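You operate a simulated robot arm through the tools that you are given. There is no shell and no other tool.

You are at the controls of a simulated robot arm. One attempt, no reset.

Task
Back off wing nuts L and N, then take out the brown relay.
Fine: open its latch, put it in the red tray; the earth nut stays down. Set down upright: brown relay.

Only the result counts: the job must be done as asked and must still hold three seconds after the hand-in. Knocking over, shifting, dropping, spilling or breaking anything else fails it.

Robot
A 7-joint arm with a two-finger parallel gripper, fixed in place. Base frame: the origin is at the foot of the arm, x ahead of it, y to its left, z up; the work surface is at about z = 0.82. Lengths are in m, angles in degrees, forces in N, time in s.
With the tool pointing down near the work surface it reaches from about 0.44 to 0.9 m from the base axis. Its first joint turns from -17.0 to 126.0 degrees. Payload 1.57 kg.
Tool frame: the origin (TCP) lies between the finger pads and is the grasp point; the fingertips stand 0.03 m ahead of it; z points along the fingers, y is the line along which they close. The gripper opens to 0.08 m. The fingers are 0.017 m wide and 0.012 m thick; the gripper's body (0.04 by 0.082 m) begins 0.08 m behind the TCP.
Orientation is that of the tool frame in the base frame, as a unit quaternion [w, x, y, z]. With the fingers straight down and closing along the base's y, the tool's x points along the base's -x, its y along +y and its z along -z.

Tools
- The arm moves only by the tool send_rows. Its argument "increments" is a list of rows, each an object of numbers (a shift or turn left out is 0, a gripper value left out holds the last): "tx", "ty", "tz": the shift along the tool's x, y, z in m; "ax", "ay", "az": the turn, a rotation vector about the tool's x, y, z in degrees; "claw": the gripper command, from -1 (shut) to 1 (fully open), values between in proportion. In form: [{"tx": .., "ty": .., "tz": .., "ax": .., "ay": .., "az": .., "claw": ..}, ...]. A call has 1 to 20 rows; each row shifts and turns the commanded pose from where the row before left it, along the tool's axes as they then stand. Each row takes 0.2 s and may step no farther than 0.05 m and 8.6 degrees from the row before; otherwise, or with a gripper value out of range, the whole call is refused. A pose out of reach is approached as far as the arm can. The call stops where the force on the tool passes 40 N (or 10 N more than at its start, if that is more) or the arm is blocked; 0.2 s more then pass. Each finger travels about 0.045 m/s and halts on what it meets, pressing with about 33 N; the grip force reading is that of the motor and also rises with nothing between the fingers. The clock runs only during rows and for 0.2 s after the last one: add rows that do not move to give the fingers time. It gives the time, the measured TCP pose, the force on the tool (base axes), the opening and the grip force at its end, in the units of the frame above (readings bear some noise), with the torque about the TCP (base axes, N m) and any sound that the robot's microphone picked up, and new pictures: "show" is both (left out), scene, wrist or none.
- Cameras (640 x 400 px; columns grow to the right, rows downward): "scene" is fixed at [0.3999, 0.5, 1.3929]; the picture's right is [-0.87, -0.49, 0.00], its down [-0.15, 0.26, -0.95] and it looks along [0.47, -0.83, -0.30] (base axes); focal length 376 px, centre (320, 200). "wrist" rides on the gripper at [0.072, -0.007, -0.122] in the tool frame; the picture's right is [0.09, 1.00, 0.00], its down [-0.84, 0.08, -0.54] and it looks along [-0.54, 0.05, 0.84] (tool axes); focal length 238 px, centre (320, 200). There is no depth. A picture from a camera that has moved, and an enlarged one, comes with that camera's place and axes in the base frame and with its lens.
- slide_trunk(by): slides the trunk up (or, below 0, down) by that many m; the arm rides with it, the base frame stays. It gives what a move gives, with no picture.
- inspect(camera, box): a new picture of the part [left, top, right, bottom] of that camera's present view, enlarged. The clock stands still meanwhile.
- sign_off(): hands the job in; it is judged then, once.

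Nothing tells you positions but the pictures and the camera data. Unless the task says otherwise, let go and move clear before handing in.

The tools are called after "Call:" as name(argument=value, ...) on one line, values as JSON. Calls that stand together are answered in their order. send_rows: Moves the arm, as the interface text tells. Its arguments: {"type":"object","properties":{"increments":{"type":"array","items":{"type":"object","properties":{"tx":{"type":"number"},"ty":{"type":"number"},"tz":{"type":"number"},"ax":{"type":"number"},"ay":{"type":"number"},"az":{"type":"number"},"claw":{"type":"number"}}}},"show":{"type":"string","enum":["both","scene","wrist","none"]}},"required":["increments"]} The other tools are called the same way: slide_trunk (by) slides the trunk up or down; inspect (camera, box) takes an enlarged picture of a part of a camera's view; sign_off () hands the job in.

At the start:

```text
time: 0.0
ee_pos: [0.7074, -0.0361, 1.1325]
tcp_rot: [0.0, 0.001, 1.0, 0.001]
force: [-0.4, 0.3, -0.6]
moment: [-0.02, 0.0, -0.04]
finger_gap: 0.08
grasp_force: 0.2
trunk travel left (down, up): [-0.675, 0.115]
```

scene: 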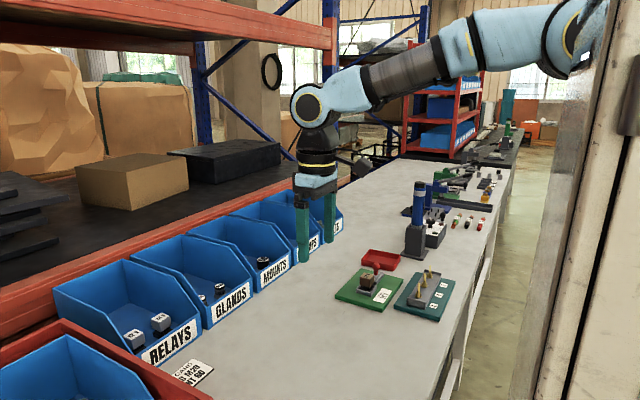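
wrist: 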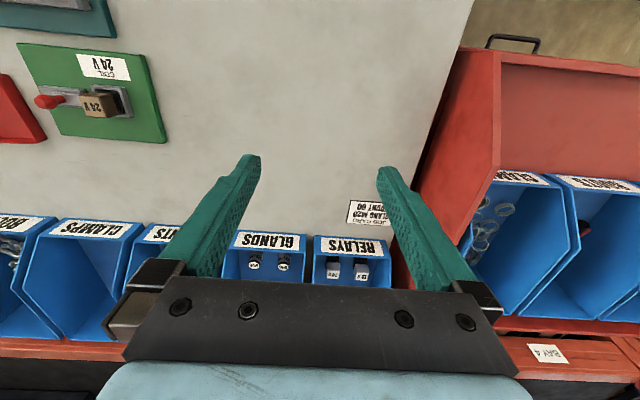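

I see a bench with blue bins, a green board carrying a brown relay with a red-handled latch, a red tray, and a teal board with posts or nuts. I'll enlarge these areas before moving.

Call:
inspect(camera="scene", box=[320, 230, 480, 330])

Call:
inspect(camera="wrist", box=[0, 0, 240, 150])

Call:
inspect(camera="scene", box=[390, 160, 520, 260])

```text
4.00 times, centred on (400, 280) of scene
camera zoom: at [0.3999, 0.5, 1.3929], right [-0.87, -0.49, 0.0], down [-0.15, 0.26, -0.95], along [0.47, -0.83, -0.3], focal length 1504 px, centre (0, -120)
```

zoom: 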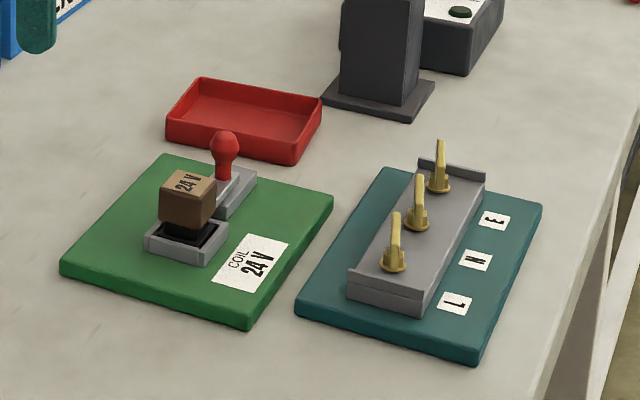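

```text
2.67 times, centred on (120, 75) of wrist
camera zoom: at [0.6368, -0.0411, 1.2541], right [-0.09, 1.0, 0.0], down [0.84, 0.08, 0.54], along [0.54, 0.05, -0.84], focal length 636 px, centre (853, 533)
```

zoom: 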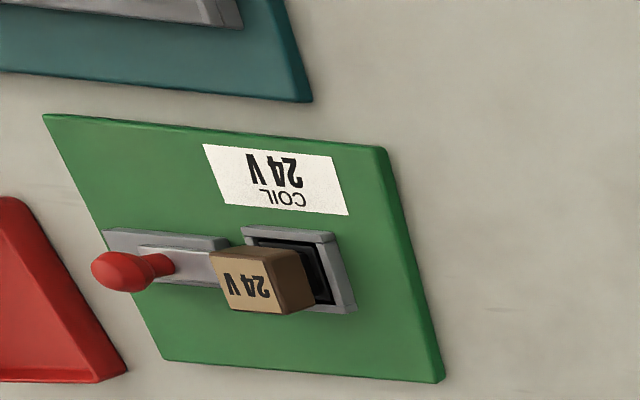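

```text
4.00 times, centred on (455, 210) of scene
camera zoom: at [0.3999, 0.5, 1.3929], right [-0.87, -0.49, 0.0], down [-0.15, 0.26, -0.95], along [0.47, -0.83, -0.3], focal length 1504 px, centre (-220, 160)
```

zoom: 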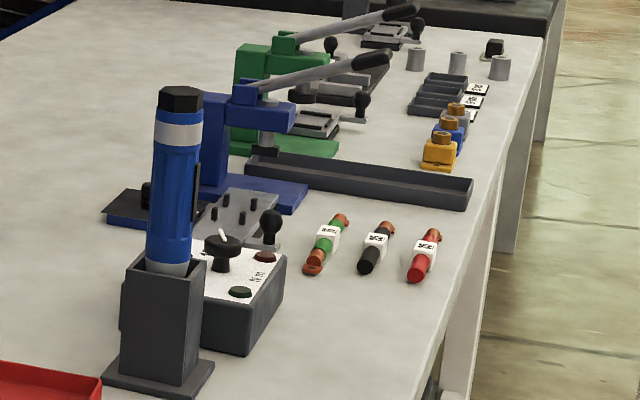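

The nuts look to be at about x=0.60, with L at y=-0.37, N at -0.43 and E at -0.49. The relay is near (0.754, -0.398), with its latch knob near (0.746, -0.447) and the tray near (0.78, -0.58). I'll move high over the boards to check reach and get a closer view.

Call:
send_rows(increments=[{"ty": -0.04}, {"ty": -0.04}, {"ty": -0.04}, {"ty": -0.04}, {"ty": -0.04}, {"ty": -0.04}])

```text
time: 1.4
ee_pos: [0.7096, -0.2754, 1.1312]
tcp_rot: [0.0, 0.0, 1.0, 0.0]
force: [0.4, 1.1, 0.4]
moment: [-0.04, -0.02, 0.01]
finger_gap: 0.0797
grasp_force: 0.2
trunk travel left (down, up): [-0.675, 0.115]
camera wrist: at [0.6373, -0.2808, 1.2537], right [-0.09, 1.0, 0.0], down [0.84, 0.08, 0.54], along [0.54, 0.05, -0.84], focal length 238 px, centre (320, 200)
```

scene: 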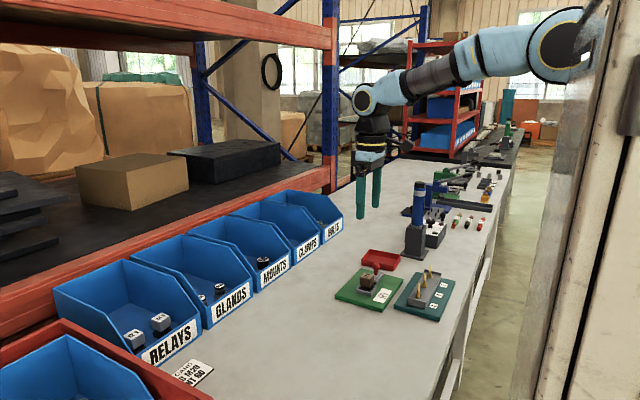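
wrist: 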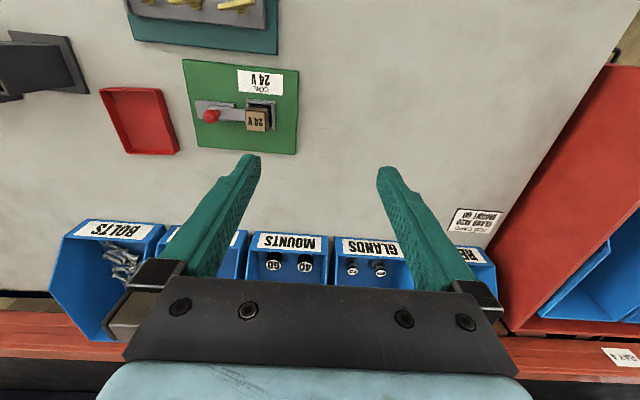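

The arm reaches fine here. Next I'll go nearer to the nuts to get a better view of them and the latch.

Call:
send_rows(increments=[{"tx": 0.04, "ty": -0.03}, {"tx": 0.04, "ty": -0.03}, {"tx": 0.04, "ty": -0.03}, {"tx": 0.04, "ty": -0.03}, {"ty": -0.02}])

```text
time: 2.6
ee_pos: [0.5477, -0.4169, 1.1307]
tcp_rot: [-0.001, 0.001, 1.0, 0.0]
force: [0.1, 0.8, -0.3]
moment: [0.01, 0.04, -0.01]
finger_gap: 0.0801
grasp_force: 0.1
trunk travel left (down, up): [-0.675, 0.115]
camera wrist: at [0.4752, -0.4213, 1.2541], right [-0.09, 1.0, 0.0], down [0.84, 0.08, 0.54], along [0.54, 0.05, -0.84], focal length 238 px, centre (320, 200)
```

scene: 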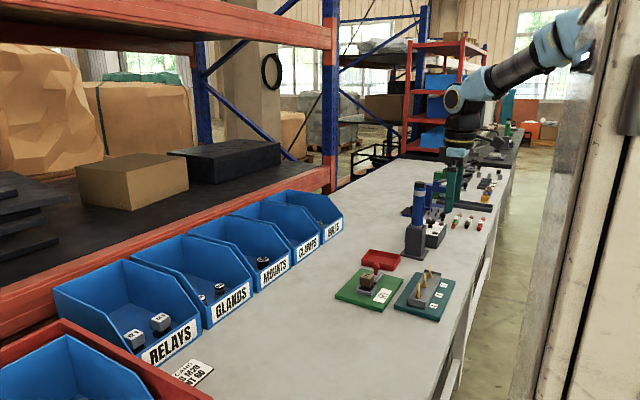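
wrist: 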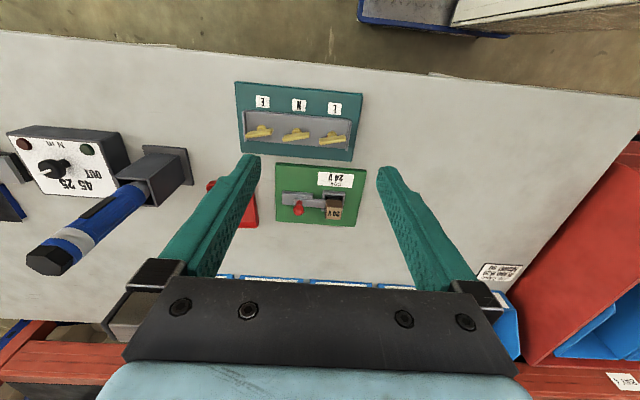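

Call:
inspect(camera="wrist", box=[228, 76, 372, 166])

Call:
inspect(camera="wrist", box=[200, 150, 370, 256])

Call:
inspect(camera="scene", box=[390, 255, 460, 325])

Call:
inspect(camera="scene", box=[330, 240, 410, 320])

```text
4.44 times, centred on (300, 121) of wrist
camera zoom: at [0.4752, -0.4213, 1.2541], right [-0.09, 1.0, 0.0], down [0.84, 0.08, 0.54], along [0.54, 0.05, -0.84], focal length 1059 px, centre (409, 551)
```

zoom: 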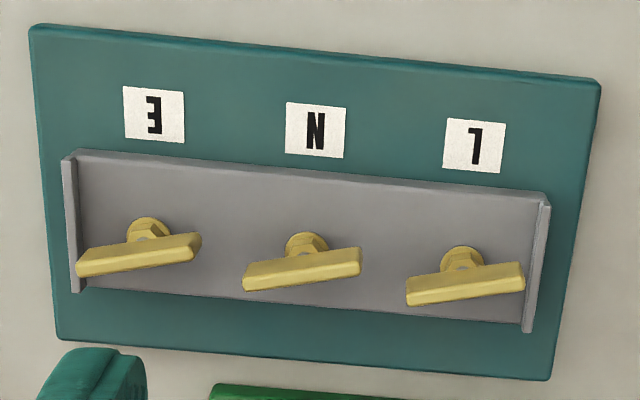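

```text
3.76 times, centred on (285, 203) of wrist
camera zoom: at [0.4752, -0.4213, 1.2541], right [-0.09, 1.0, 0.0], down [0.84, 0.08, 0.54], along [0.54, 0.05, -0.84], focal length 897 px, centre (452, 189)
```

zoom: 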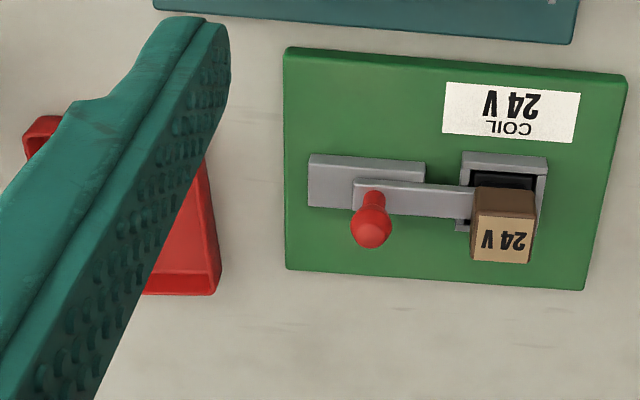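

```text
5.71 times, centred on (425, 290) of scene
camera zoom: at [0.3999, 0.5, 1.3929], right [-0.87, -0.49, 0.0], down [-0.15, 0.26, -0.95], along [0.47, -0.83, -0.3], focal length 2149 px, centre (-280, -314)
```

zoom: 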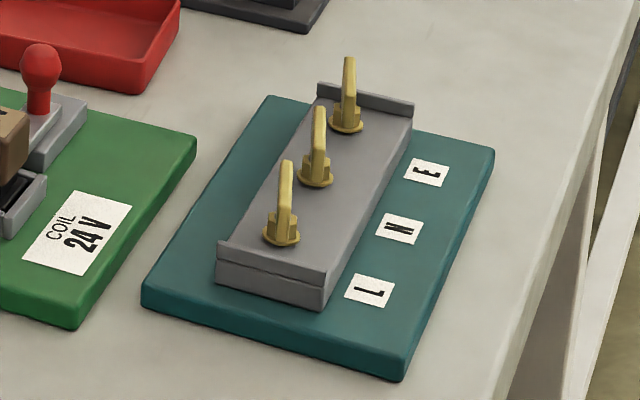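

```text
5.00 times, centred on (370, 280) of scene
camera zoom: at [0.3999, 0.5, 1.3929], right [-0.87, -0.49, 0.0], down [-0.15, 0.26, -0.95], along [0.47, -0.83, -0.3], focal length 1880 px, centre (70, -200)
```

zoom: 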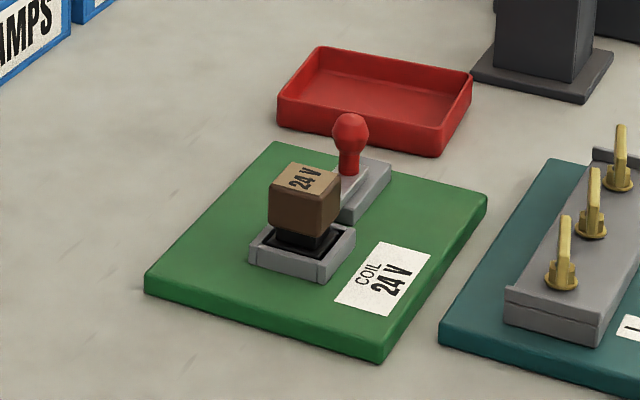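

The nuts are brass wing nuts with their wings roughly along y, turned by about 17°. The latch is a sliding bolt with a red knob. I'll lower towards the nuts to measure them at close range.

Call:
send_rows(increments=[{"tx": 0.01, "tz": 0.03}, {"tx": 0.01, "ty": -0.01, "tz": 0.03}, {"tx": 0.01, "ty": -0.01, "tz": 0.03}, {"tz": 0.03}, {}], show="wrist")

Call:
inspect(camera="wrist", box=[180, 80, 440, 240])

```text
time: 3.8
ee_pos: [0.5185, -0.4345, 1.0115]
tcp_rot: [0.0, 0.001, 1.0, 0.0]
force: [-0.5, 0.8, 0.3]
moment: [0.03, -0.02, -0.02]
finger_gap: 0.0799
grasp_force: 0.1
trunk travel left (down, up): [-0.675, 0.115]
camera wrist: at [0.4466, -0.4399, 1.1339], right [-0.09, 1.0, 0.0], down [0.84, 0.08, 0.54], along [0.54, 0.05, -0.84], focal length 238 px, centre (320, 200)
```

wrist: 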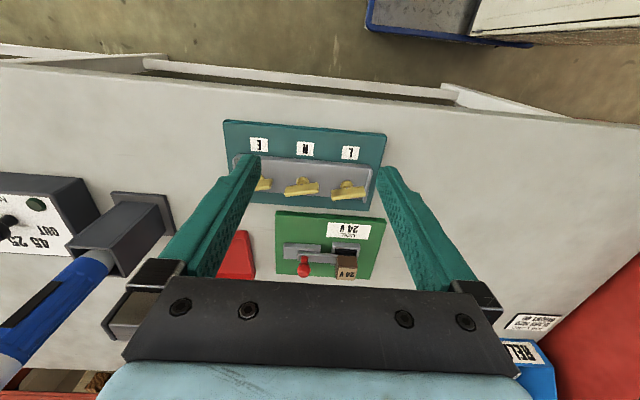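

```text
2.46 times, centred on (310, 160) of wrist
camera zoom: at [0.4466, -0.4399, 1.1339], right [-0.09, 1.0, 0.0], down [0.84, 0.08, 0.54], along [0.54, 0.05, -0.84], focal length 587 px, centre (345, 298)
```

zoom: 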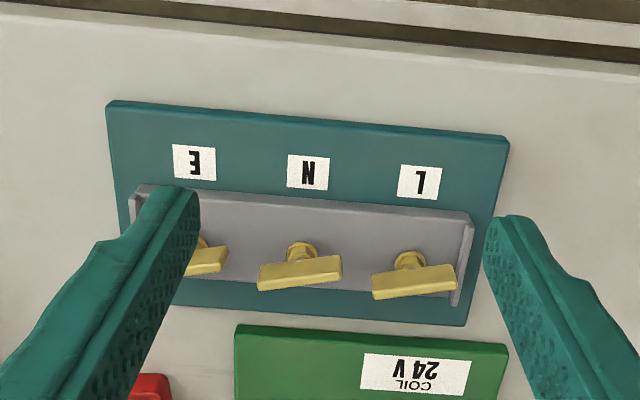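

Call:
inspect(camera="scene", box=[410, 260, 442, 292])

Call:
inspect(camera="wrist", box=[240, 140, 380, 220])

```text
12.50 times, centred on (426, 276) of scene
camera zoom: at [0.3999, 0.5, 1.3929], right [-0.87, -0.49, 0.0], down [-0.15, 0.26, -0.95], along [0.47, -0.83, -0.3], focal length 4700 px, centre (-1005, -750)
```

zoom: 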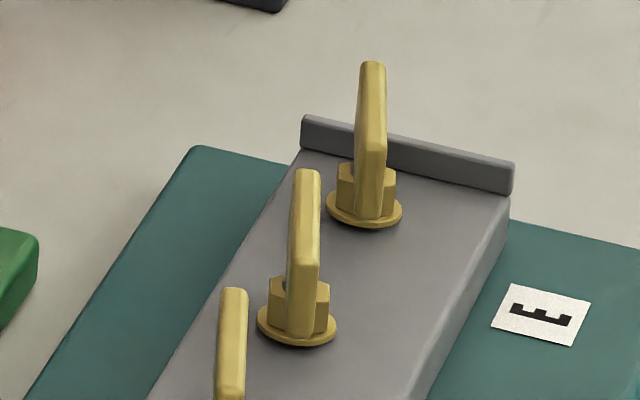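

```text
4.57 times, centred on (310, 180) of wrist
camera zoom: at [0.4466, -0.4399, 1.1339], right [-0.09, 1.0, 0.0], down [0.84, 0.08, 0.54], along [0.54, 0.05, -0.84], focal length 1090 px, centre (366, 291)
```

zoom: 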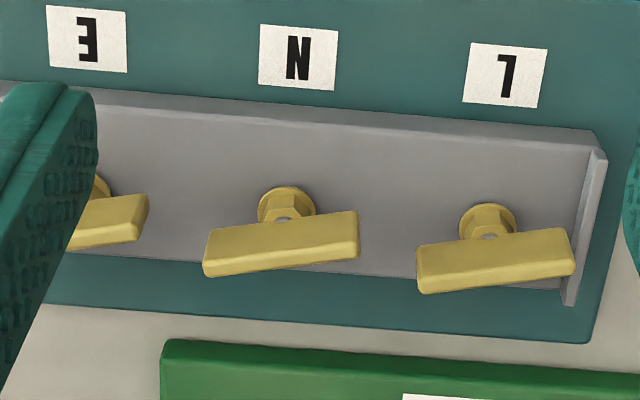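

Triangulating from both cameras puts L at about (0.602, -0.389), N at (0.602, -0.449) and E at (0.602, -0.509). The wing bars are about 42 mm long, with their tops at z≈0.879. Next I'll move above L and turn the gripper about 76° so it closes across the wing.

Call:
send_rows(increments=[{"tx": -0.04, "ty": 0.023, "claw": 0.2}, {"tx": -0.043, "ty": 0.0225}, {"az": 8.5}, {"az": 8.5}, {"az": 8.5}, {"az": 8.5}, {"az": 8.5}, {"az": 8.5}, {"az": 8.5}, {"az": 8.5}, {"az": 8.0}, {}])

Call:
inspect(camera="wrist", box=[200, 60, 440, 210])

```text
time: 6.4
ee_pos: [0.6024, -0.3903, 1.0114]
tcp_rot: [0.001, 0.617, 0.787, 0.0]
force: [-0.3, 0.1, 0.1]
moment: [0.01, -0.02, 0.02]
finger_gap: 0.0479
grasp_force: 0.3
trunk travel left (down, up): [-0.675, 0.115]
camera wrist: at [0.5777, -0.3209, 1.1339], right [0.94, 0.33, 0.0], down [0.28, -0.79, 0.54], along [0.18, -0.51, -0.84], focal length 238 px, centre (320, 200)
```

scene: 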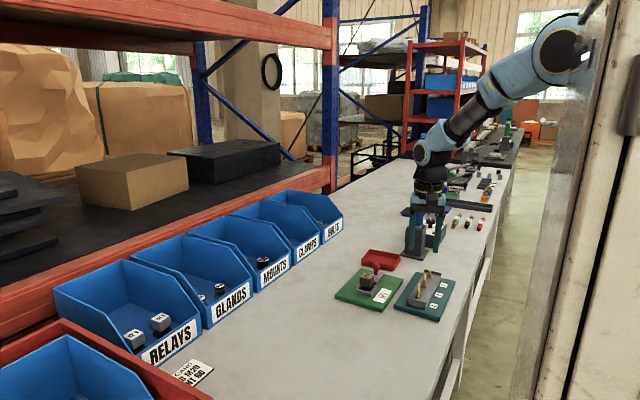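
wrist: 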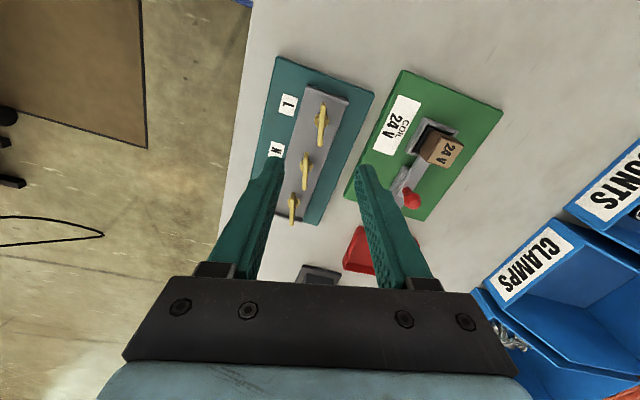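

```text
2.67 times, centred on (320, 135) of wrist
camera zoom: at [0.5777, -0.3209, 1.1339], right [0.94, 0.33, 0.0], down [0.28, -0.79, 0.54], along [0.18, -0.51, -0.84], focal length 636 px, centre (320, 373)
```

zoom: 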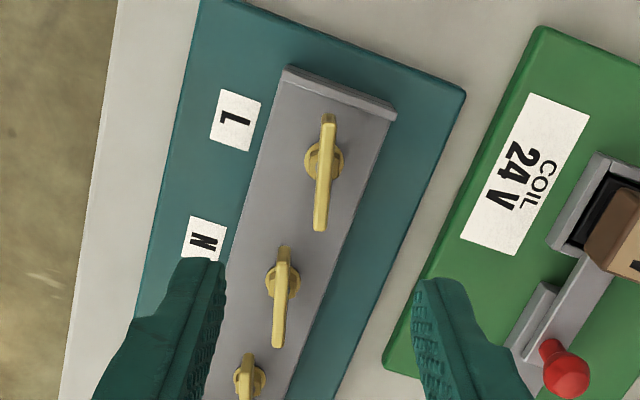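

The gripper is aligned over nut L. I'll descend until the tips straddle the wing above its hex hub, at TCP z≈0.896, then close.

Call:
send_rows(increments=[{"tx": 0.002, "tz": 0.03}, {"tz": 0.03}, {"tz": 0.03}, {"tz": 0.015}, {"tz": 0.01}, {}])

Call:
inspect(camera="wrist", box=[220, 60, 440, 200])

Call:
inspect(camera="scene", box=[380, 230, 460, 310])

```text
time: 7.8
ee_pos: [0.5998, -0.3887, 0.8967]
tcp_rot: [0.001, 0.616, 0.788, 0.0]
force: [0.2, 0.2, -0.2]
moment: [0.02, -0.04, -0.01]
finger_gap: 0.048
grasp_force: 0.0
trunk travel left (down, up): [-0.675, 0.115]
camera wrist: at [0.5769, -0.3194, 1.0186], right [0.94, 0.33, 0.0], down [0.28, -0.79, 0.54], along [0.18, -0.51, -0.84], focal length 238 px, centre (320, 200)
```

scene: 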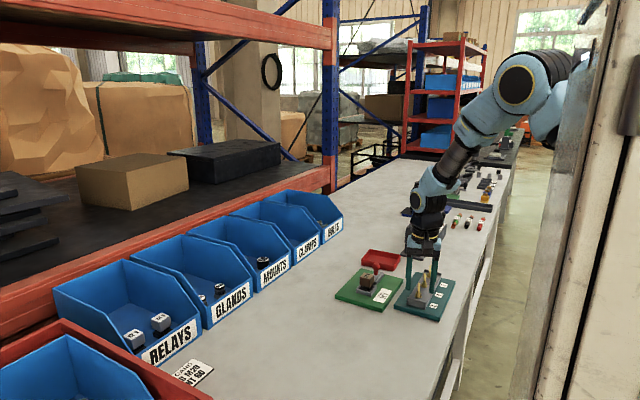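
wrist: 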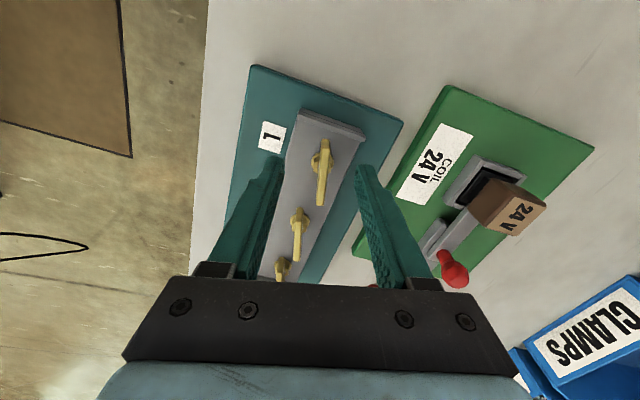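

```text
2.86 times, centred on (330, 130) of wrist
camera zoom: at [0.5769, -0.3194, 1.0186], right [0.94, 0.33, 0.0], down [0.28, -0.79, 0.54], along [0.18, -0.51, -0.84], focal length 681 px, centre (291, 400)
```

zoom: 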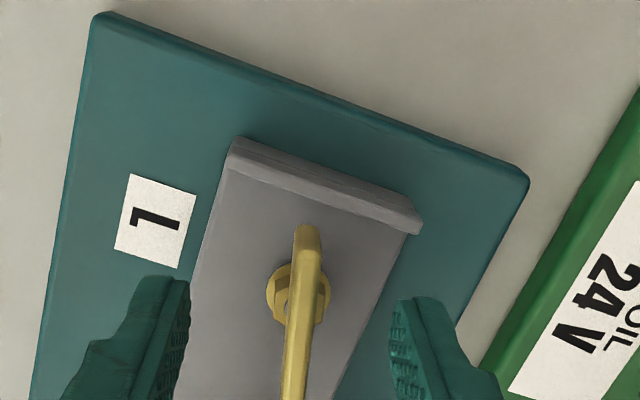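

```text
5.00 times, centred on (420, 270) of scene
camera zoom: at [0.3999, 0.5, 1.3929], right [-0.87, -0.49, 0.0], down [-0.15, 0.26, -0.95], along [0.47, -0.83, -0.3], focal length 1880 px, centre (-180, -150)
```

zoom: 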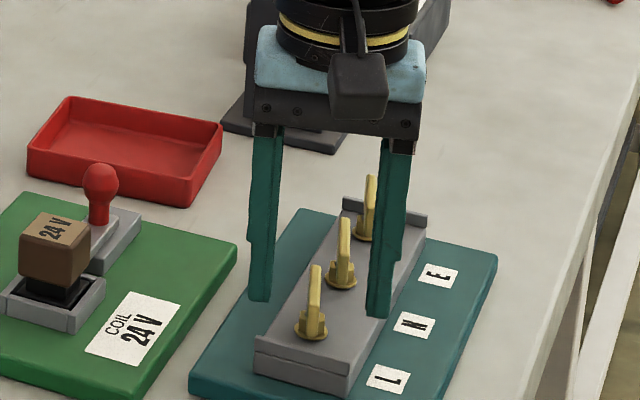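

Nut L's wing is between the fingers. I'll shift about 2 mm to centre it, then close and check the grip.

Call:
send_rows(increments=[{"ty": 0.002}, {"claw": -1}, {"claw": -1}, {"claw": -1}, {"claw": -1}, {"claw": -1}])

Call:
inspect(camera="wrist", box=[220, 60, 440, 200])

```text
time: 9.2
ee_pos: [0.6025, -0.3899, 0.8961]
tcp_rot: [0.001, 0.617, 0.787, 0.0]
force: [1.3, 0.6, -0.3]
moment: [0.01, -0.01, 0.02]
finger_gap: 0.0055
grasp_force: 25.5
trunk travel left (down, up): [-0.675, 0.115]
camera wrist: at [0.5789, -0.3188, 1.0191], right [0.94, 0.33, 0.0], down [0.28, -0.79, 0.54], along [0.18, -0.51, -0.84], focal length 238 px, centre (320, 200)
```

scene: 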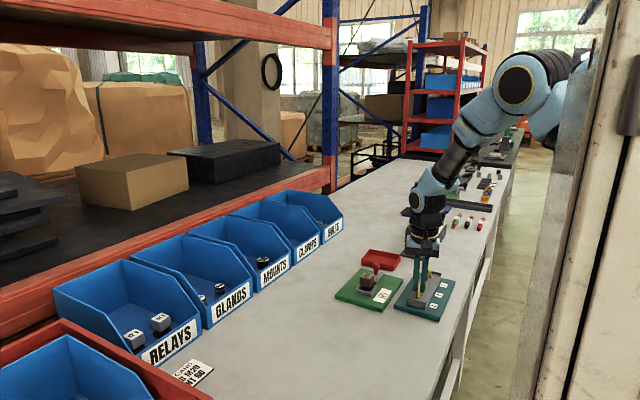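
wrist: 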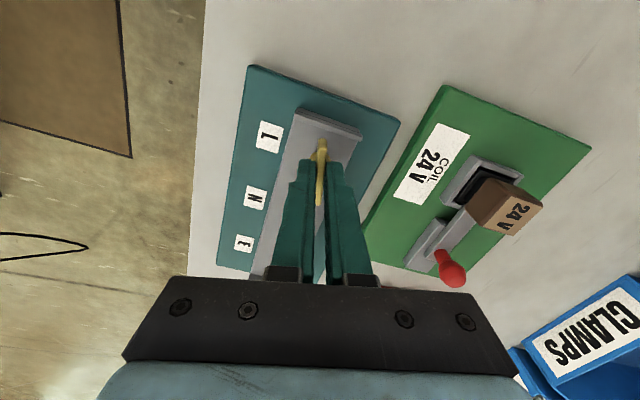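

```text
2.86 times, centred on (330, 130) of wrist
camera zoom: at [0.5789, -0.3188, 1.0191], right [0.94, 0.33, 0.0], down [0.28, -0.79, 0.54], along [0.18, -0.51, -0.84], focal length 681 px, centre (291, 400)
```

zoom: 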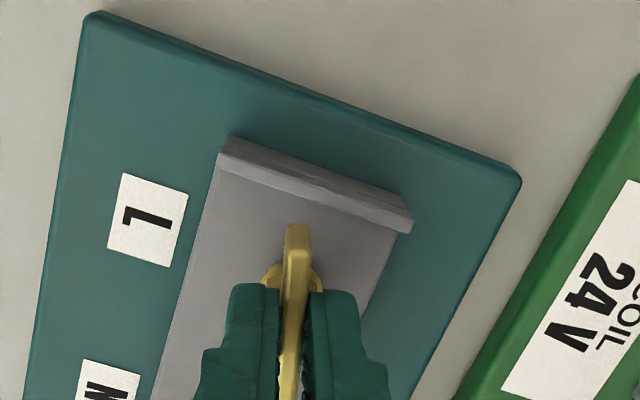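

Nut L is gripped with a gap of 5.5 mm. I'll turn it counter-clockwise seen from above, starting with a small test turn.

Call:
send_rows(increments=[{"az": -6}, {"az": -6}, {"az": -6}], show="wrist")

```text
time: 10.0
ee_pos: [0.6017, -0.3888, 0.8968]
tcp_rot: [0.0, 0.485, 0.874, 0.0]
force: [-3.2, -4.1, 5.3]
moment: [0.17, 0.19, -0.05]
finger_gap: 0.0056
grasp_force: 26.0
trunk travel left (down, up): [-0.675, 0.115]
camera wrist: at [0.5584, -0.3297, 1.0194], right [0.8, 0.61, 0.0], down [0.51, -0.67, 0.54], along [0.33, -0.43, -0.84], focal length 238 px, centre (320, 200)
```

wrist: 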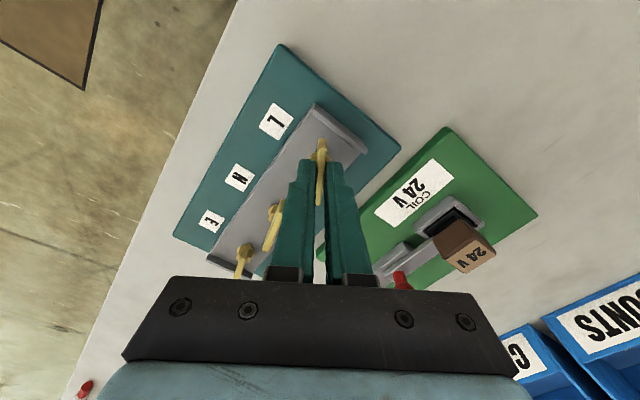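

The nut turns with the gripper, and a small upward force suggests it's rising. I'll keep unscrewing.

Call:
send_rows(increments=[{"az": -8}, {"az": -8}, {"az": -8}, {"az": -8}], show="wrist")

```text
time: 11.0
ee_pos: [0.6017, -0.3906, 0.8979]
tcp_rot: [0.0, 0.226, 0.974, -0.001]
force: [-14.4, -12.3, 10.8]
moment: [-0.4, 0.09, -0.07]
finger_gap: 0.0052
grasp_force: 25.5
trunk travel left (down, up): [-0.675, 0.115]
camera wrist: at [0.5339, -0.3624, 1.0201], right [0.35, 0.94, 0.0], down [0.79, -0.3, 0.54], along [0.51, -0.19, -0.84], focal length 238 px, centre (320, 200)
```

wrist: 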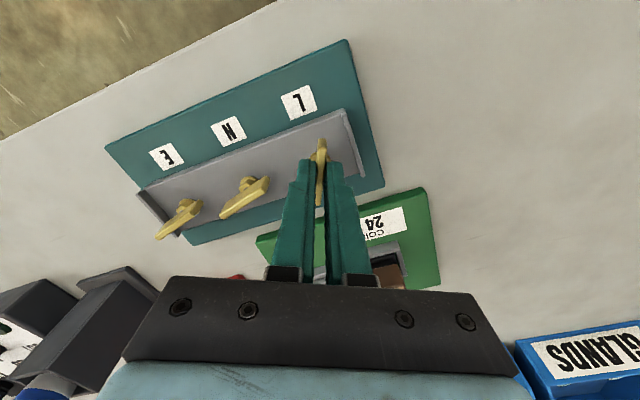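

Side force and lift are building, so the nut's axis is a little off my TCP and the nut is rising. I'll shift to relieve the load before going on.

Call:
send_rows(increments=[{"ty": -0.0015, "tx": 0.0005, "tz": -0.0012}, {}], show="none")

```text
time: 11.6
ee_pos: [0.6011, -0.3895, 0.8979]
tcp_rot: [0.0, 0.225, 0.974, 0.0]
force: [-8.8, -12.2, 0.5]
moment: [-0.33, 0.11, 0.02]
finger_gap: 0.0054
grasp_force: 25.5
trunk travel left (down, up): [-0.675, 0.115]
```

Call:
send_rows(increments=[{"ty": -0.0018, "tx": 0.0003}, {}], show="none")

```text
time: 12.2
ee_pos: [0.6005, -0.389, 0.8986]
tcp_rot: [0.0, 0.224, 0.975, 0.001]
force: [-2.5, -3.5, 0.0]
moment: [-0.14, -0.06, -0.02]
finger_gap: 0.0054
grasp_force: 25.3
trunk travel left (down, up): [-0.675, 0.115]
```

Forces are relieved. I'll continue the turn and follow the nut's rise of roughly 0.025 mm per degree.

Call:
send_rows(increments=[{"az": -8, "tz": -0.0002}, {"az": -8, "tz": -0.0002}, {"az": -8, "tz": -0.0002}, {"az": -8, "tz": -0.0002}], show="wrist")

```text
time: 13.2
ee_pos: [0.601, -0.3915, 0.8993]
tcp_rot: [0.0, -0.052, 0.999, 0.0]
force: [1.1, -2.4, -0.1]
moment: [-0.06, -0.17, 0.01]
finger_gap: 0.0056
grasp_force: 25.2
trunk travel left (down, up): [-0.675, 0.115]
camera wrist: at [0.5303, -0.4035, 1.0211], right [-0.2, 0.98, 0.0], down [0.82, 0.17, 0.54], along [0.53, 0.11, -0.84], focal length 238 px, centre (320, 200)
```

wrist: 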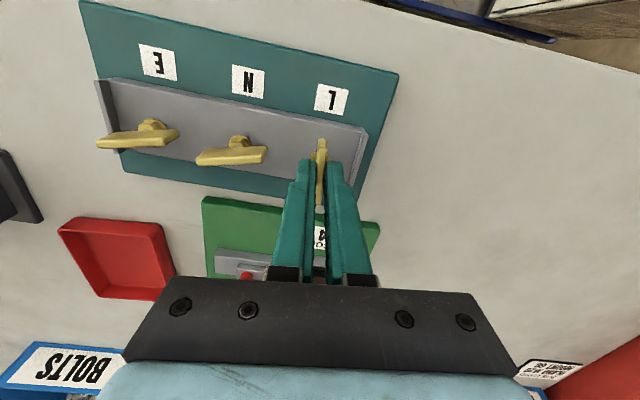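

Call:
send_rows(increments=[{"az": -8, "tz": -0.0002}, {"az": -8, "tz": -0.0002}, {"az": -8, "tz": -0.0002}, {"az": -8, "tz": -0.0002}, {"az": -8, "tz": -0.0002}], show="wrist")

```text
time: 14.4
ee_pos: [0.6013, -0.3916, 0.9]
tcp_rot: [0.0, -0.392, 0.92, -0.001]
force: [11.8, -12.2, -0.6]
moment: [-0.07, -0.52, -0.01]
finger_gap: 0.0053
grasp_force: 25.5
trunk travel left (down, up): [-0.675, 0.115]
camera wrist: at [0.5564, -0.4469, 1.0221], right [-0.78, 0.62, 0.0], down [0.52, 0.66, 0.54], along [0.34, 0.42, -0.84], focal length 238 px, centre (320, 200)
```

wrist: 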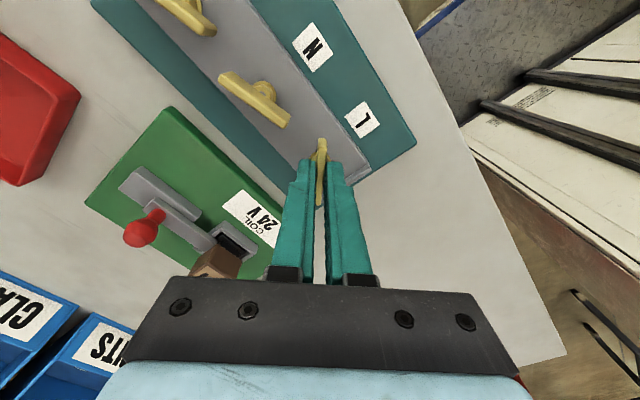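

Call:
send_rows(increments=[{"ty": -0.0015}, {"ty": -0.0012}, {}], show="none")

```text
time: 15.2
ee_pos: [0.6019, -0.3923, 0.9001]
tcp_rot: [-0.001, -0.391, 0.921, 0.0]
force: [-0.7, -3.4, -0.2]
moment: [-0.03, -0.06, -0.03]
finger_gap: 0.0056
grasp_force: 25.8
trunk travel left (down, up): [-0.675, 0.115]
```

Call:
send_rows(increments=[{"az": -8, "tz": -0.0002}, {"az": -8, "tz": -0.0002}, {"az": -8, "tz": -0.0002}, {"az": -8, "tz": -0.0002}, {"az": -8, "tz": -0.0002}], show="both")

```text
time: 16.4
ee_pos: [0.6035, -0.3944, 0.9008]
tcp_rot: [0.0, -0.683, 0.731, 0.0]
force: [4.8, -3.3, 0.7]
moment: [0.25, -0.11, -0.01]
finger_gap: 0.0056
grasp_force: 25.3
trunk travel left (down, up): [-0.675, 0.115]
camera wrist: at [0.6047, -0.4635, 1.023], right [-1.0, -0.02, 0.0], down [-0.02, 0.84, 0.54], along [-0.01, 0.54, -0.84], focal length 238 px, centre (320, 200)
```

scene: 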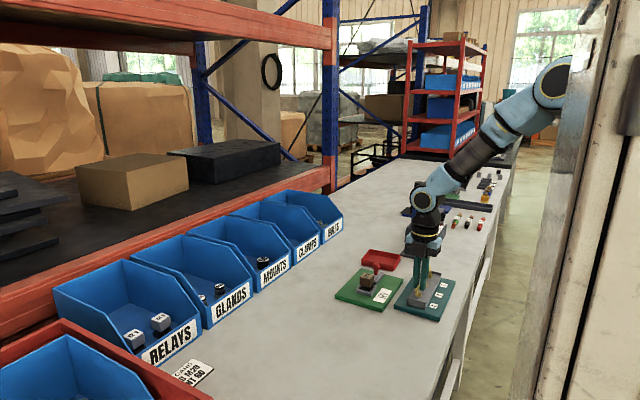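
wrist: 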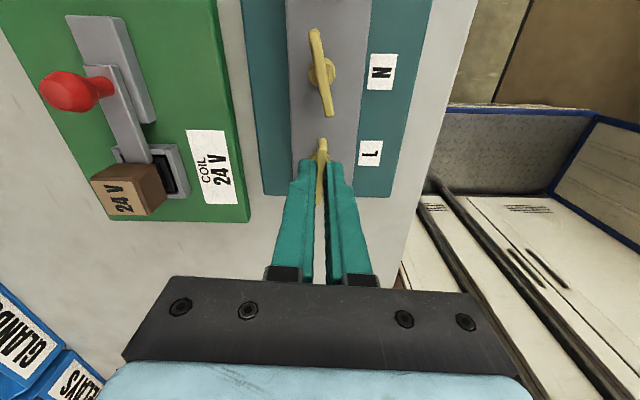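

Call:
inspect(camera="wrist", box=[240, 20, 400, 220])

Call:
inspect(camera="scene", box=[400, 255, 450, 305])

```text
2.00 times, centred on (320, 120) of wrist
camera zoom: at [0.6047, -0.4635, 1.023], right [-1.0, -0.02, 0.0], down [-0.02, 0.84, 0.54], along [-0.01, 0.54, -0.84], focal length 477 px, centre (320, 360)
```

zoom: 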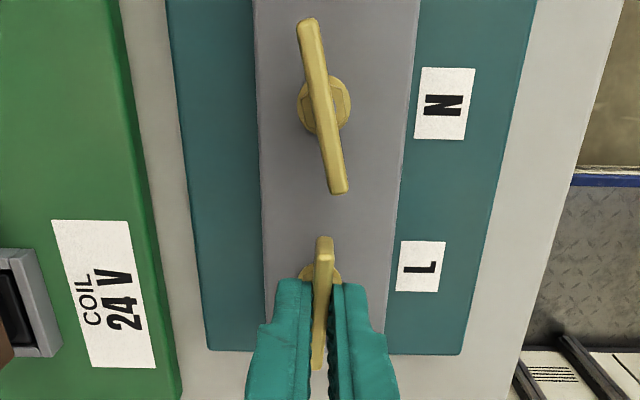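

```text
8.00 times, centred on (425, 280) of scene
camera zoom: at [0.3999, 0.5, 1.3929], right [-0.87, -0.49, 0.0], down [-0.15, 0.26, -0.95], along [0.47, -0.83, -0.3], focal length 3008 px, centre (-520, -440)
```

zoom: 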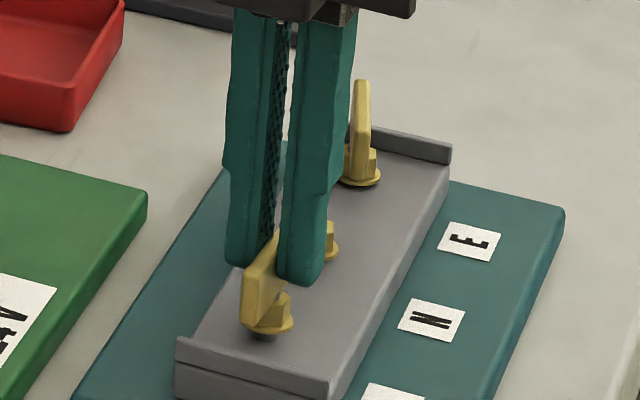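

Nut L is visibly lifting off the block. I'll turn it about 40° more in this stroke.

Call:
send_rows(increments=[{"az": -8, "tz": -0.0002}, {"az": -8, "tz": -0.0002}, {"az": -8, "tz": -0.0002}], show="wrist")

```text
time: 17.2
ee_pos: [0.6029, -0.3928, 0.9019]
tcp_rot: [0.0, 0.82, -0.573, 0.0]
force: [11.0, -2.8, -0.4]
moment: [0.2, -0.13, 0.04]
finger_gap: 0.0054
grasp_force: 25.3
trunk travel left (down, up): [-0.675, 0.115]
camera wrist: at [0.6347, -0.4564, 1.0237], right [-0.9, -0.43, 0.0], down [-0.36, 0.76, 0.54], along [-0.23, 0.49, -0.84], focal length 238 px, centre (320, 200)
```

wrist: 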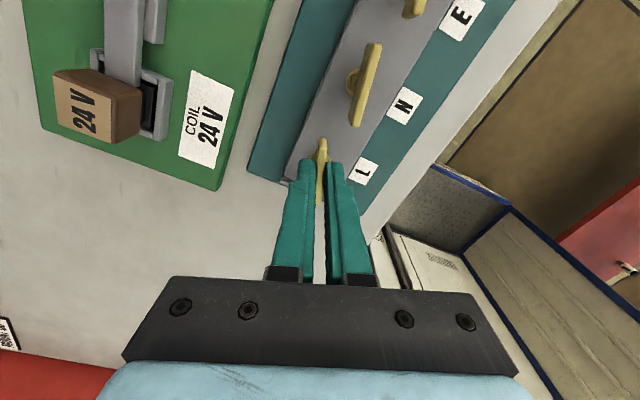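

Call:
send_rows(increments=[{"ty": -0.0018}, {"az": -8, "tz": -0.0002}, {"az": -8, "tz": -0.0002}], show="wrist")

```text
time: 18.0
ee_pos: [0.6038, -0.3933, 0.9025]
tcp_rot: [0.001, 0.891, -0.454, -0.001]
force: [4.5, -5.4, -0.7]
moment: [0.08, -0.01, -0.02]
finger_gap: 0.0057
grasp_force: 25.9
trunk travel left (down, up): [-0.675, 0.115]
camera wrist: at [0.6522, -0.4451, 1.024], right [-0.75, -0.66, 0.0], down [-0.55, 0.63, 0.54], along [-0.36, 0.41, -0.84], focal length 238 px, centre (320, 200)
```

wrist: 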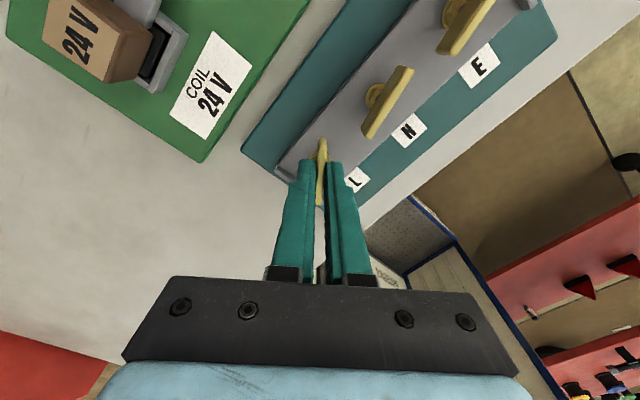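

Nut L has turned about 200° and risen about 6 mm. I'll let go, lift clear and look.

Call:
send_rows(increments=[{"claw": -0.3}, {"claw": -0.3}, {"claw": -0.3}, {"tz": -0.03}, {"tz": -0.03}, {"tz": -0.03}], show="both")

Call:
inspect(camera="scene", box=[400, 255, 450, 305])

Call:
inspect(camera="wrist", box=[200, 60, 440, 210])

```text
time: 19.4
ee_pos: [0.6028, -0.3929, 0.9924]
tcp_rot: [0.0, 0.891, -0.454, 0.001]
force: [0.2, -0.2, 0.6]
moment: [-0.03, -0.01, -0.01]
finger_gap: 0.0279
grasp_force: 0.1
trunk travel left (down, up): [-0.675, 0.115]
camera wrist: at [0.6515, -0.4446, 1.1139], right [-0.75, -0.66, 0.0], down [-0.55, 0.63, 0.54], along [-0.36, 0.41, -0.84], focal length 238 px, centre (320, 200)
```

scene: 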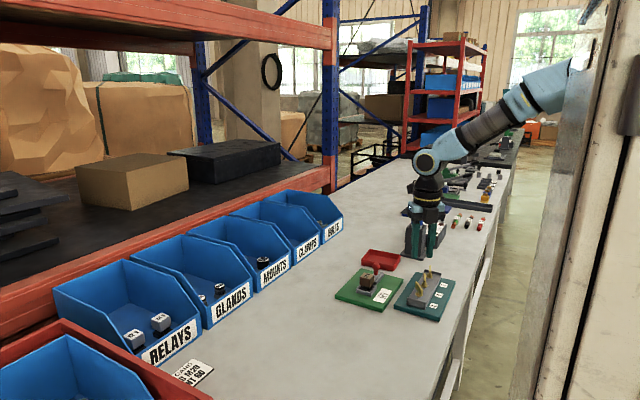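
wrist: 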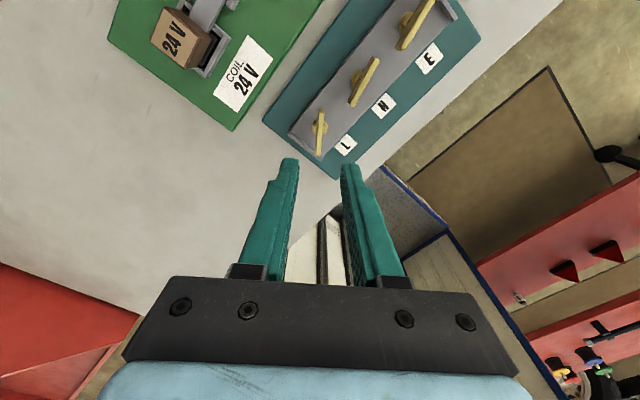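

```text
8.00 times, centred on (425, 280) of scene
camera zoom: at [0.3999, 0.5, 1.3929], right [-0.87, -0.49, 0.0], down [-0.15, 0.26, -0.95], along [0.47, -0.83, -0.3], focal length 3008 px, centre (-520, -440)
```

zoom: 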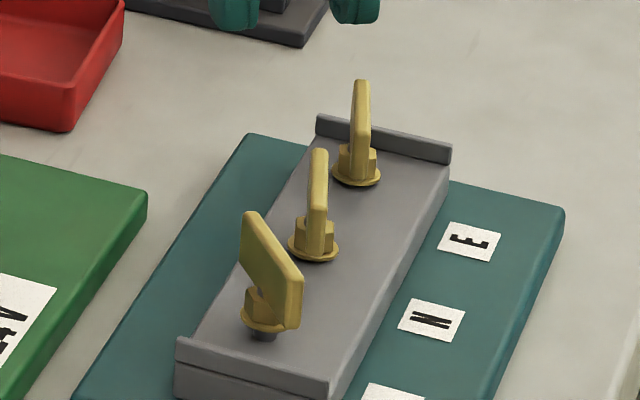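

```text
2.67 times, centred on (320, 135) of wrist
camera zoom: at [0.6515, -0.4446, 1.1139], right [-0.75, -0.66, 0.0], down [-0.55, 0.63, 0.54], along [-0.36, 0.41, -0.84], focal length 636 px, centre (320, 373)
```

zoom: 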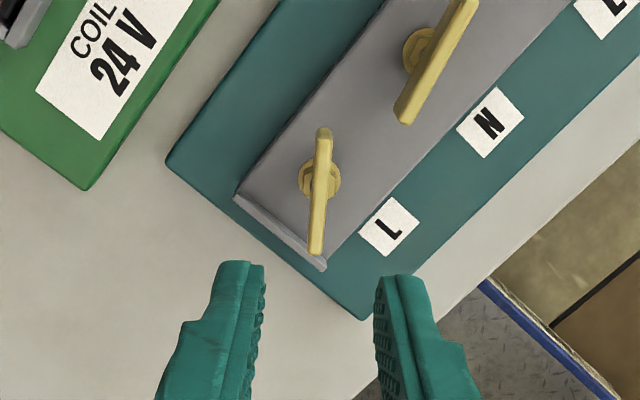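

Nut L sits a few millimetres up with bare stud showing under it. To make sure it's properly backed off, I'll rewind the wrist 180° and do another partial stroke, watching for resistance.

Call:
send_rows(increments=[{"az": 8.5}, {"az": 8.5}, {"az": 8.5}, {"az": 8.5}, {"az": 8.5}, {"az": 8.5}, {"az": 8.5}, {"az": 8.5}, {"az": 8.5}, {"az": 8.5}, {"az": 8.5}, {"az": 8.5}, {"az": 8.5}, {"az": 8.5}, {"az": 8.5}, {"az": 8.5}, {"az": 8.5}, {"az": 8.5}, {"az": 8.5}, {"az": 8.5}], show="none")

Call:
send_rows(increments=[{"az": 8.0, "claw": -0.2}, {}, {}], show="wrist")

Call:
inspect(camera="wrist", box=[200, 60, 440, 210])

```text
time: 23.6
ee_pos: [0.6038, -0.393, 0.992]
tcp_rot: [0.0, 0.376, 0.927, 0.0]
force: [0.3, 0.6, 0.0]
moment: [0.05, 0.01, 0.02]
finger_gap: 0.028
grasp_force: 0.1
trunk travel left (down, up): [-0.675, 0.115]
```

```text
time: 24.4
ee_pos: [0.6051, -0.3937, 0.9915]
tcp_rot: [0.0, 0.439, 0.899, 0.0]
force: [-0.3, 0.0, 0.4]
moment: [-0.01, 0.0, 0.0]
finger_gap: 0.0322
grasp_force: 0.0
trunk travel left (down, up): [-0.675, 0.115]
camera wrist: at [0.5549, -0.3378, 1.1143], right [0.73, 0.68, 0.0], down [0.58, -0.61, 0.54], along [0.37, -0.4, -0.84], focal length 238 px, centre (320, 200)
```

wrist: 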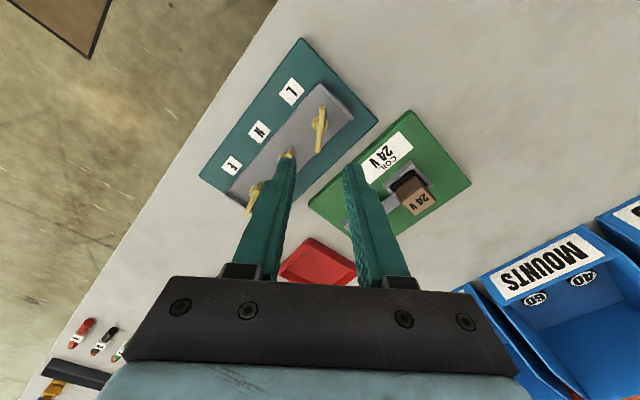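

```text
2.67 times, centred on (320, 135) of wrist
camera zoom: at [0.5549, -0.3378, 1.1143], right [0.73, 0.68, 0.0], down [0.58, -0.61, 0.54], along [0.37, -0.4, -0.84], focal length 636 px, centre (320, 373)
```

zoom: 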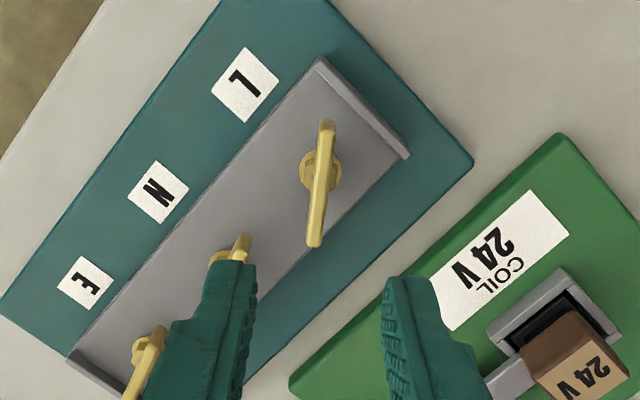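

Call:
send_rows(increments=[{"tx": 0.002, "tz": 0.03}, {"tz": 0.03}, {"tz": 0.0295}, {}, {"claw": -1}, {"claw": -1}, {"claw": -1}, {"claw": -1}], show="wrist")

```text
time: 26.2
ee_pos: [0.604, -0.3907, 0.9025]
tcp_rot: [-0.001, 0.439, 0.898, 0.0]
force: [0.5, 0.7, 0.0]
moment: [-0.13, -0.08, 0.0]
finger_gap: 0.0054
grasp_force: 25.7
trunk travel left (down, up): [-0.675, 0.115]
camera wrist: at [0.5539, -0.3366, 1.0242], right [0.73, 0.68, 0.0], down [0.58, -0.61, 0.54], along [0.37, -0.4, -0.84], focal length 238 px, centre (320, 200)
```

wrist: 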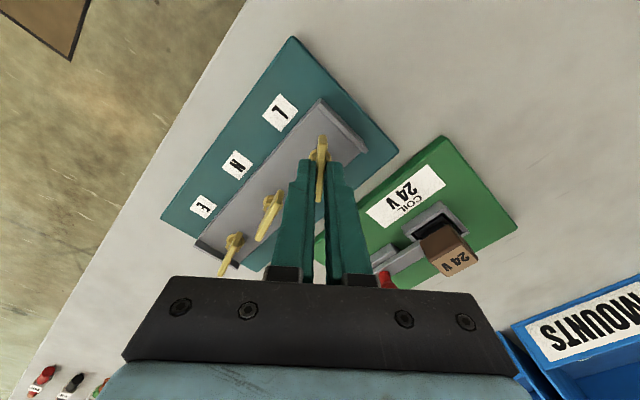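

Nut L is gripped again. I'll turn it further, following the rise and watching the forces.

Call:
send_rows(increments=[{"az": -8, "tz": -0.0002}, {"az": -8, "tz": -0.0002}, {"az": -8, "tz": -0.0002}, {"az": -8, "tz": -0.0002}, {"az": -8, "tz": -0.0002}], show="none")

```text
time: 27.4
ee_pos: [0.6028, -0.3909, 0.9021]
tcp_rot: [0.0, 0.103, 0.995, 0.0]
force: [1.2, -2.0, -0.5]
moment: [-0.09, -0.44, 0.0]
finger_gap: 0.0053
grasp_force: 25.8
trunk travel left (down, up): [-0.675, 0.115]
```

Call:
send_rows(increments=[{"az": -8, "tz": -0.0002}, {"az": -8, "tz": -0.0002}, {"az": -8, "tz": -0.0002}, {"az": -8, "tz": -0.0002}, {"az": -8, "tz": -0.0002}], show="wrist")

Call:
inspect(camera="scene", box=[400, 255, 450, 305])

```text
time: 28.6
ee_pos: [0.603, -0.3916, 0.9038]
tcp_rot: [-0.001, -0.242, 0.97, 0.0]
force: [-0.5, -0.3, -0.1]
moment: [-0.04, 0.09, -0.62]
finger_gap: 0.0109
grasp_force: 28.8
trunk travel left (down, up): [-0.675, 0.115]
camera wrist: at [0.5425, -0.4289, 1.0263], right [-0.55, 0.84, 0.0], down [0.7, 0.46, 0.54], along [0.45, 0.3, -0.84], focal length 238 px, centre (320, 200)
```

wrist: 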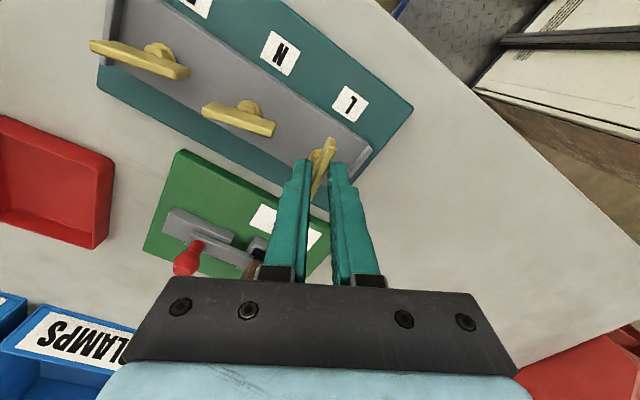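

```text
8.00 times, centred on (425, 280) of scene
camera zoom: at [0.3999, 0.5, 1.3929], right [-0.87, -0.49, 0.0], down [-0.15, 0.26, -0.95], along [0.47, -0.83, -0.3], focal length 3008 px, centre (-520, -440)
```

zoom: 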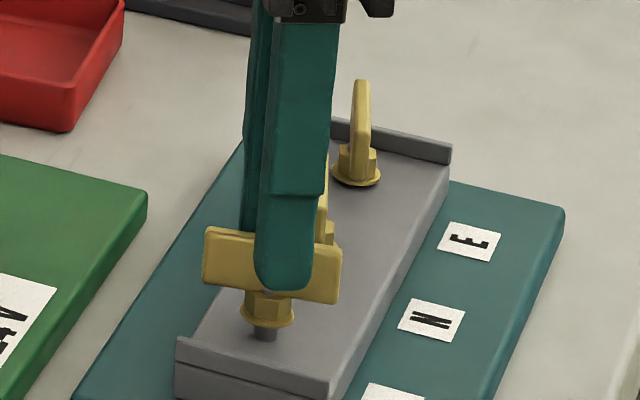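

Nut L hit its end stop: the torque rose and the wing twisted in the pads. So it's fully backed off. I'll ease back slightly, release and lift away.

Call:
send_rows(increments=[{"az": 6}, {"claw": -0.3}, {"claw": -0.3}, {"claw": -0.3}, {"tz": -0.03}, {"tz": -0.03}, {"tz": -0.03}], show="wrist")

Call:
inspect(camera="scene", box=[400, 255, 450, 305])

Call:
inspect(camera="wrist", box=[200, 60, 440, 210])

```text
time: 30.2
ee_pos: [0.6028, -0.3915, 0.9935]
tcp_rot: [0.0, -0.19, 0.982, 0.001]
force: [0.0, -0.4, -0.7]
moment: [0.01, 0.0, -0.02]
finger_gap: 0.028
grasp_force: 0.0
trunk travel left (down, up): [-0.675, 0.115]
camera wrist: at [0.5387, -0.4219, 1.1169], right [-0.46, 0.89, 0.0], down [0.75, 0.38, 0.54], along [0.48, 0.25, -0.84], focal length 238 px, centre (320, 200)
```

wrist: 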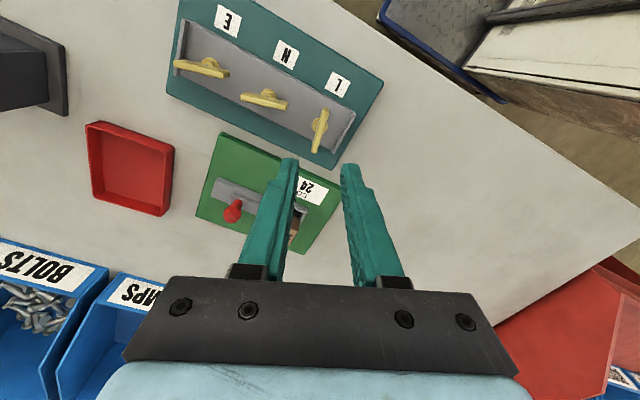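

```text
8.00 times, centred on (425, 280) of scene
camera zoom: at [0.3999, 0.5, 1.3929], right [-0.87, -0.49, 0.0], down [-0.15, 0.26, -0.95], along [0.47, -0.83, -0.3], focal length 3008 px, centre (-520, -440)
```

zoom: 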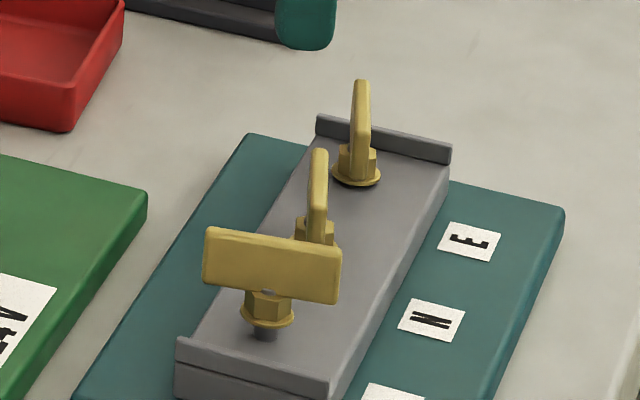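

```text
2.67 times, centred on (320, 135) of wrist
camera zoom: at [0.5387, -0.4219, 1.1169], right [-0.46, 0.89, 0.0], down [0.75, 0.38, 0.54], along [0.48, 0.25, -0.84], focal length 636 px, centre (320, 373)
```

zoom: 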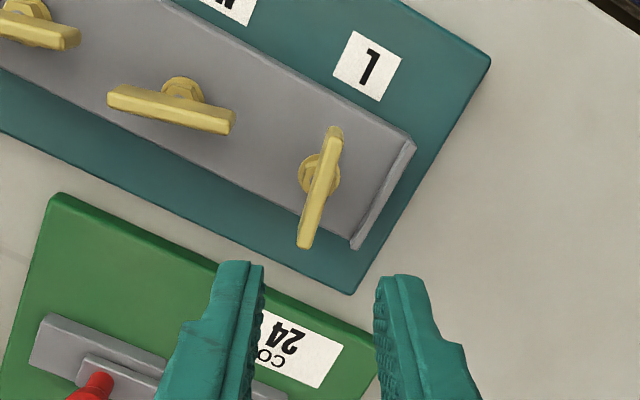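

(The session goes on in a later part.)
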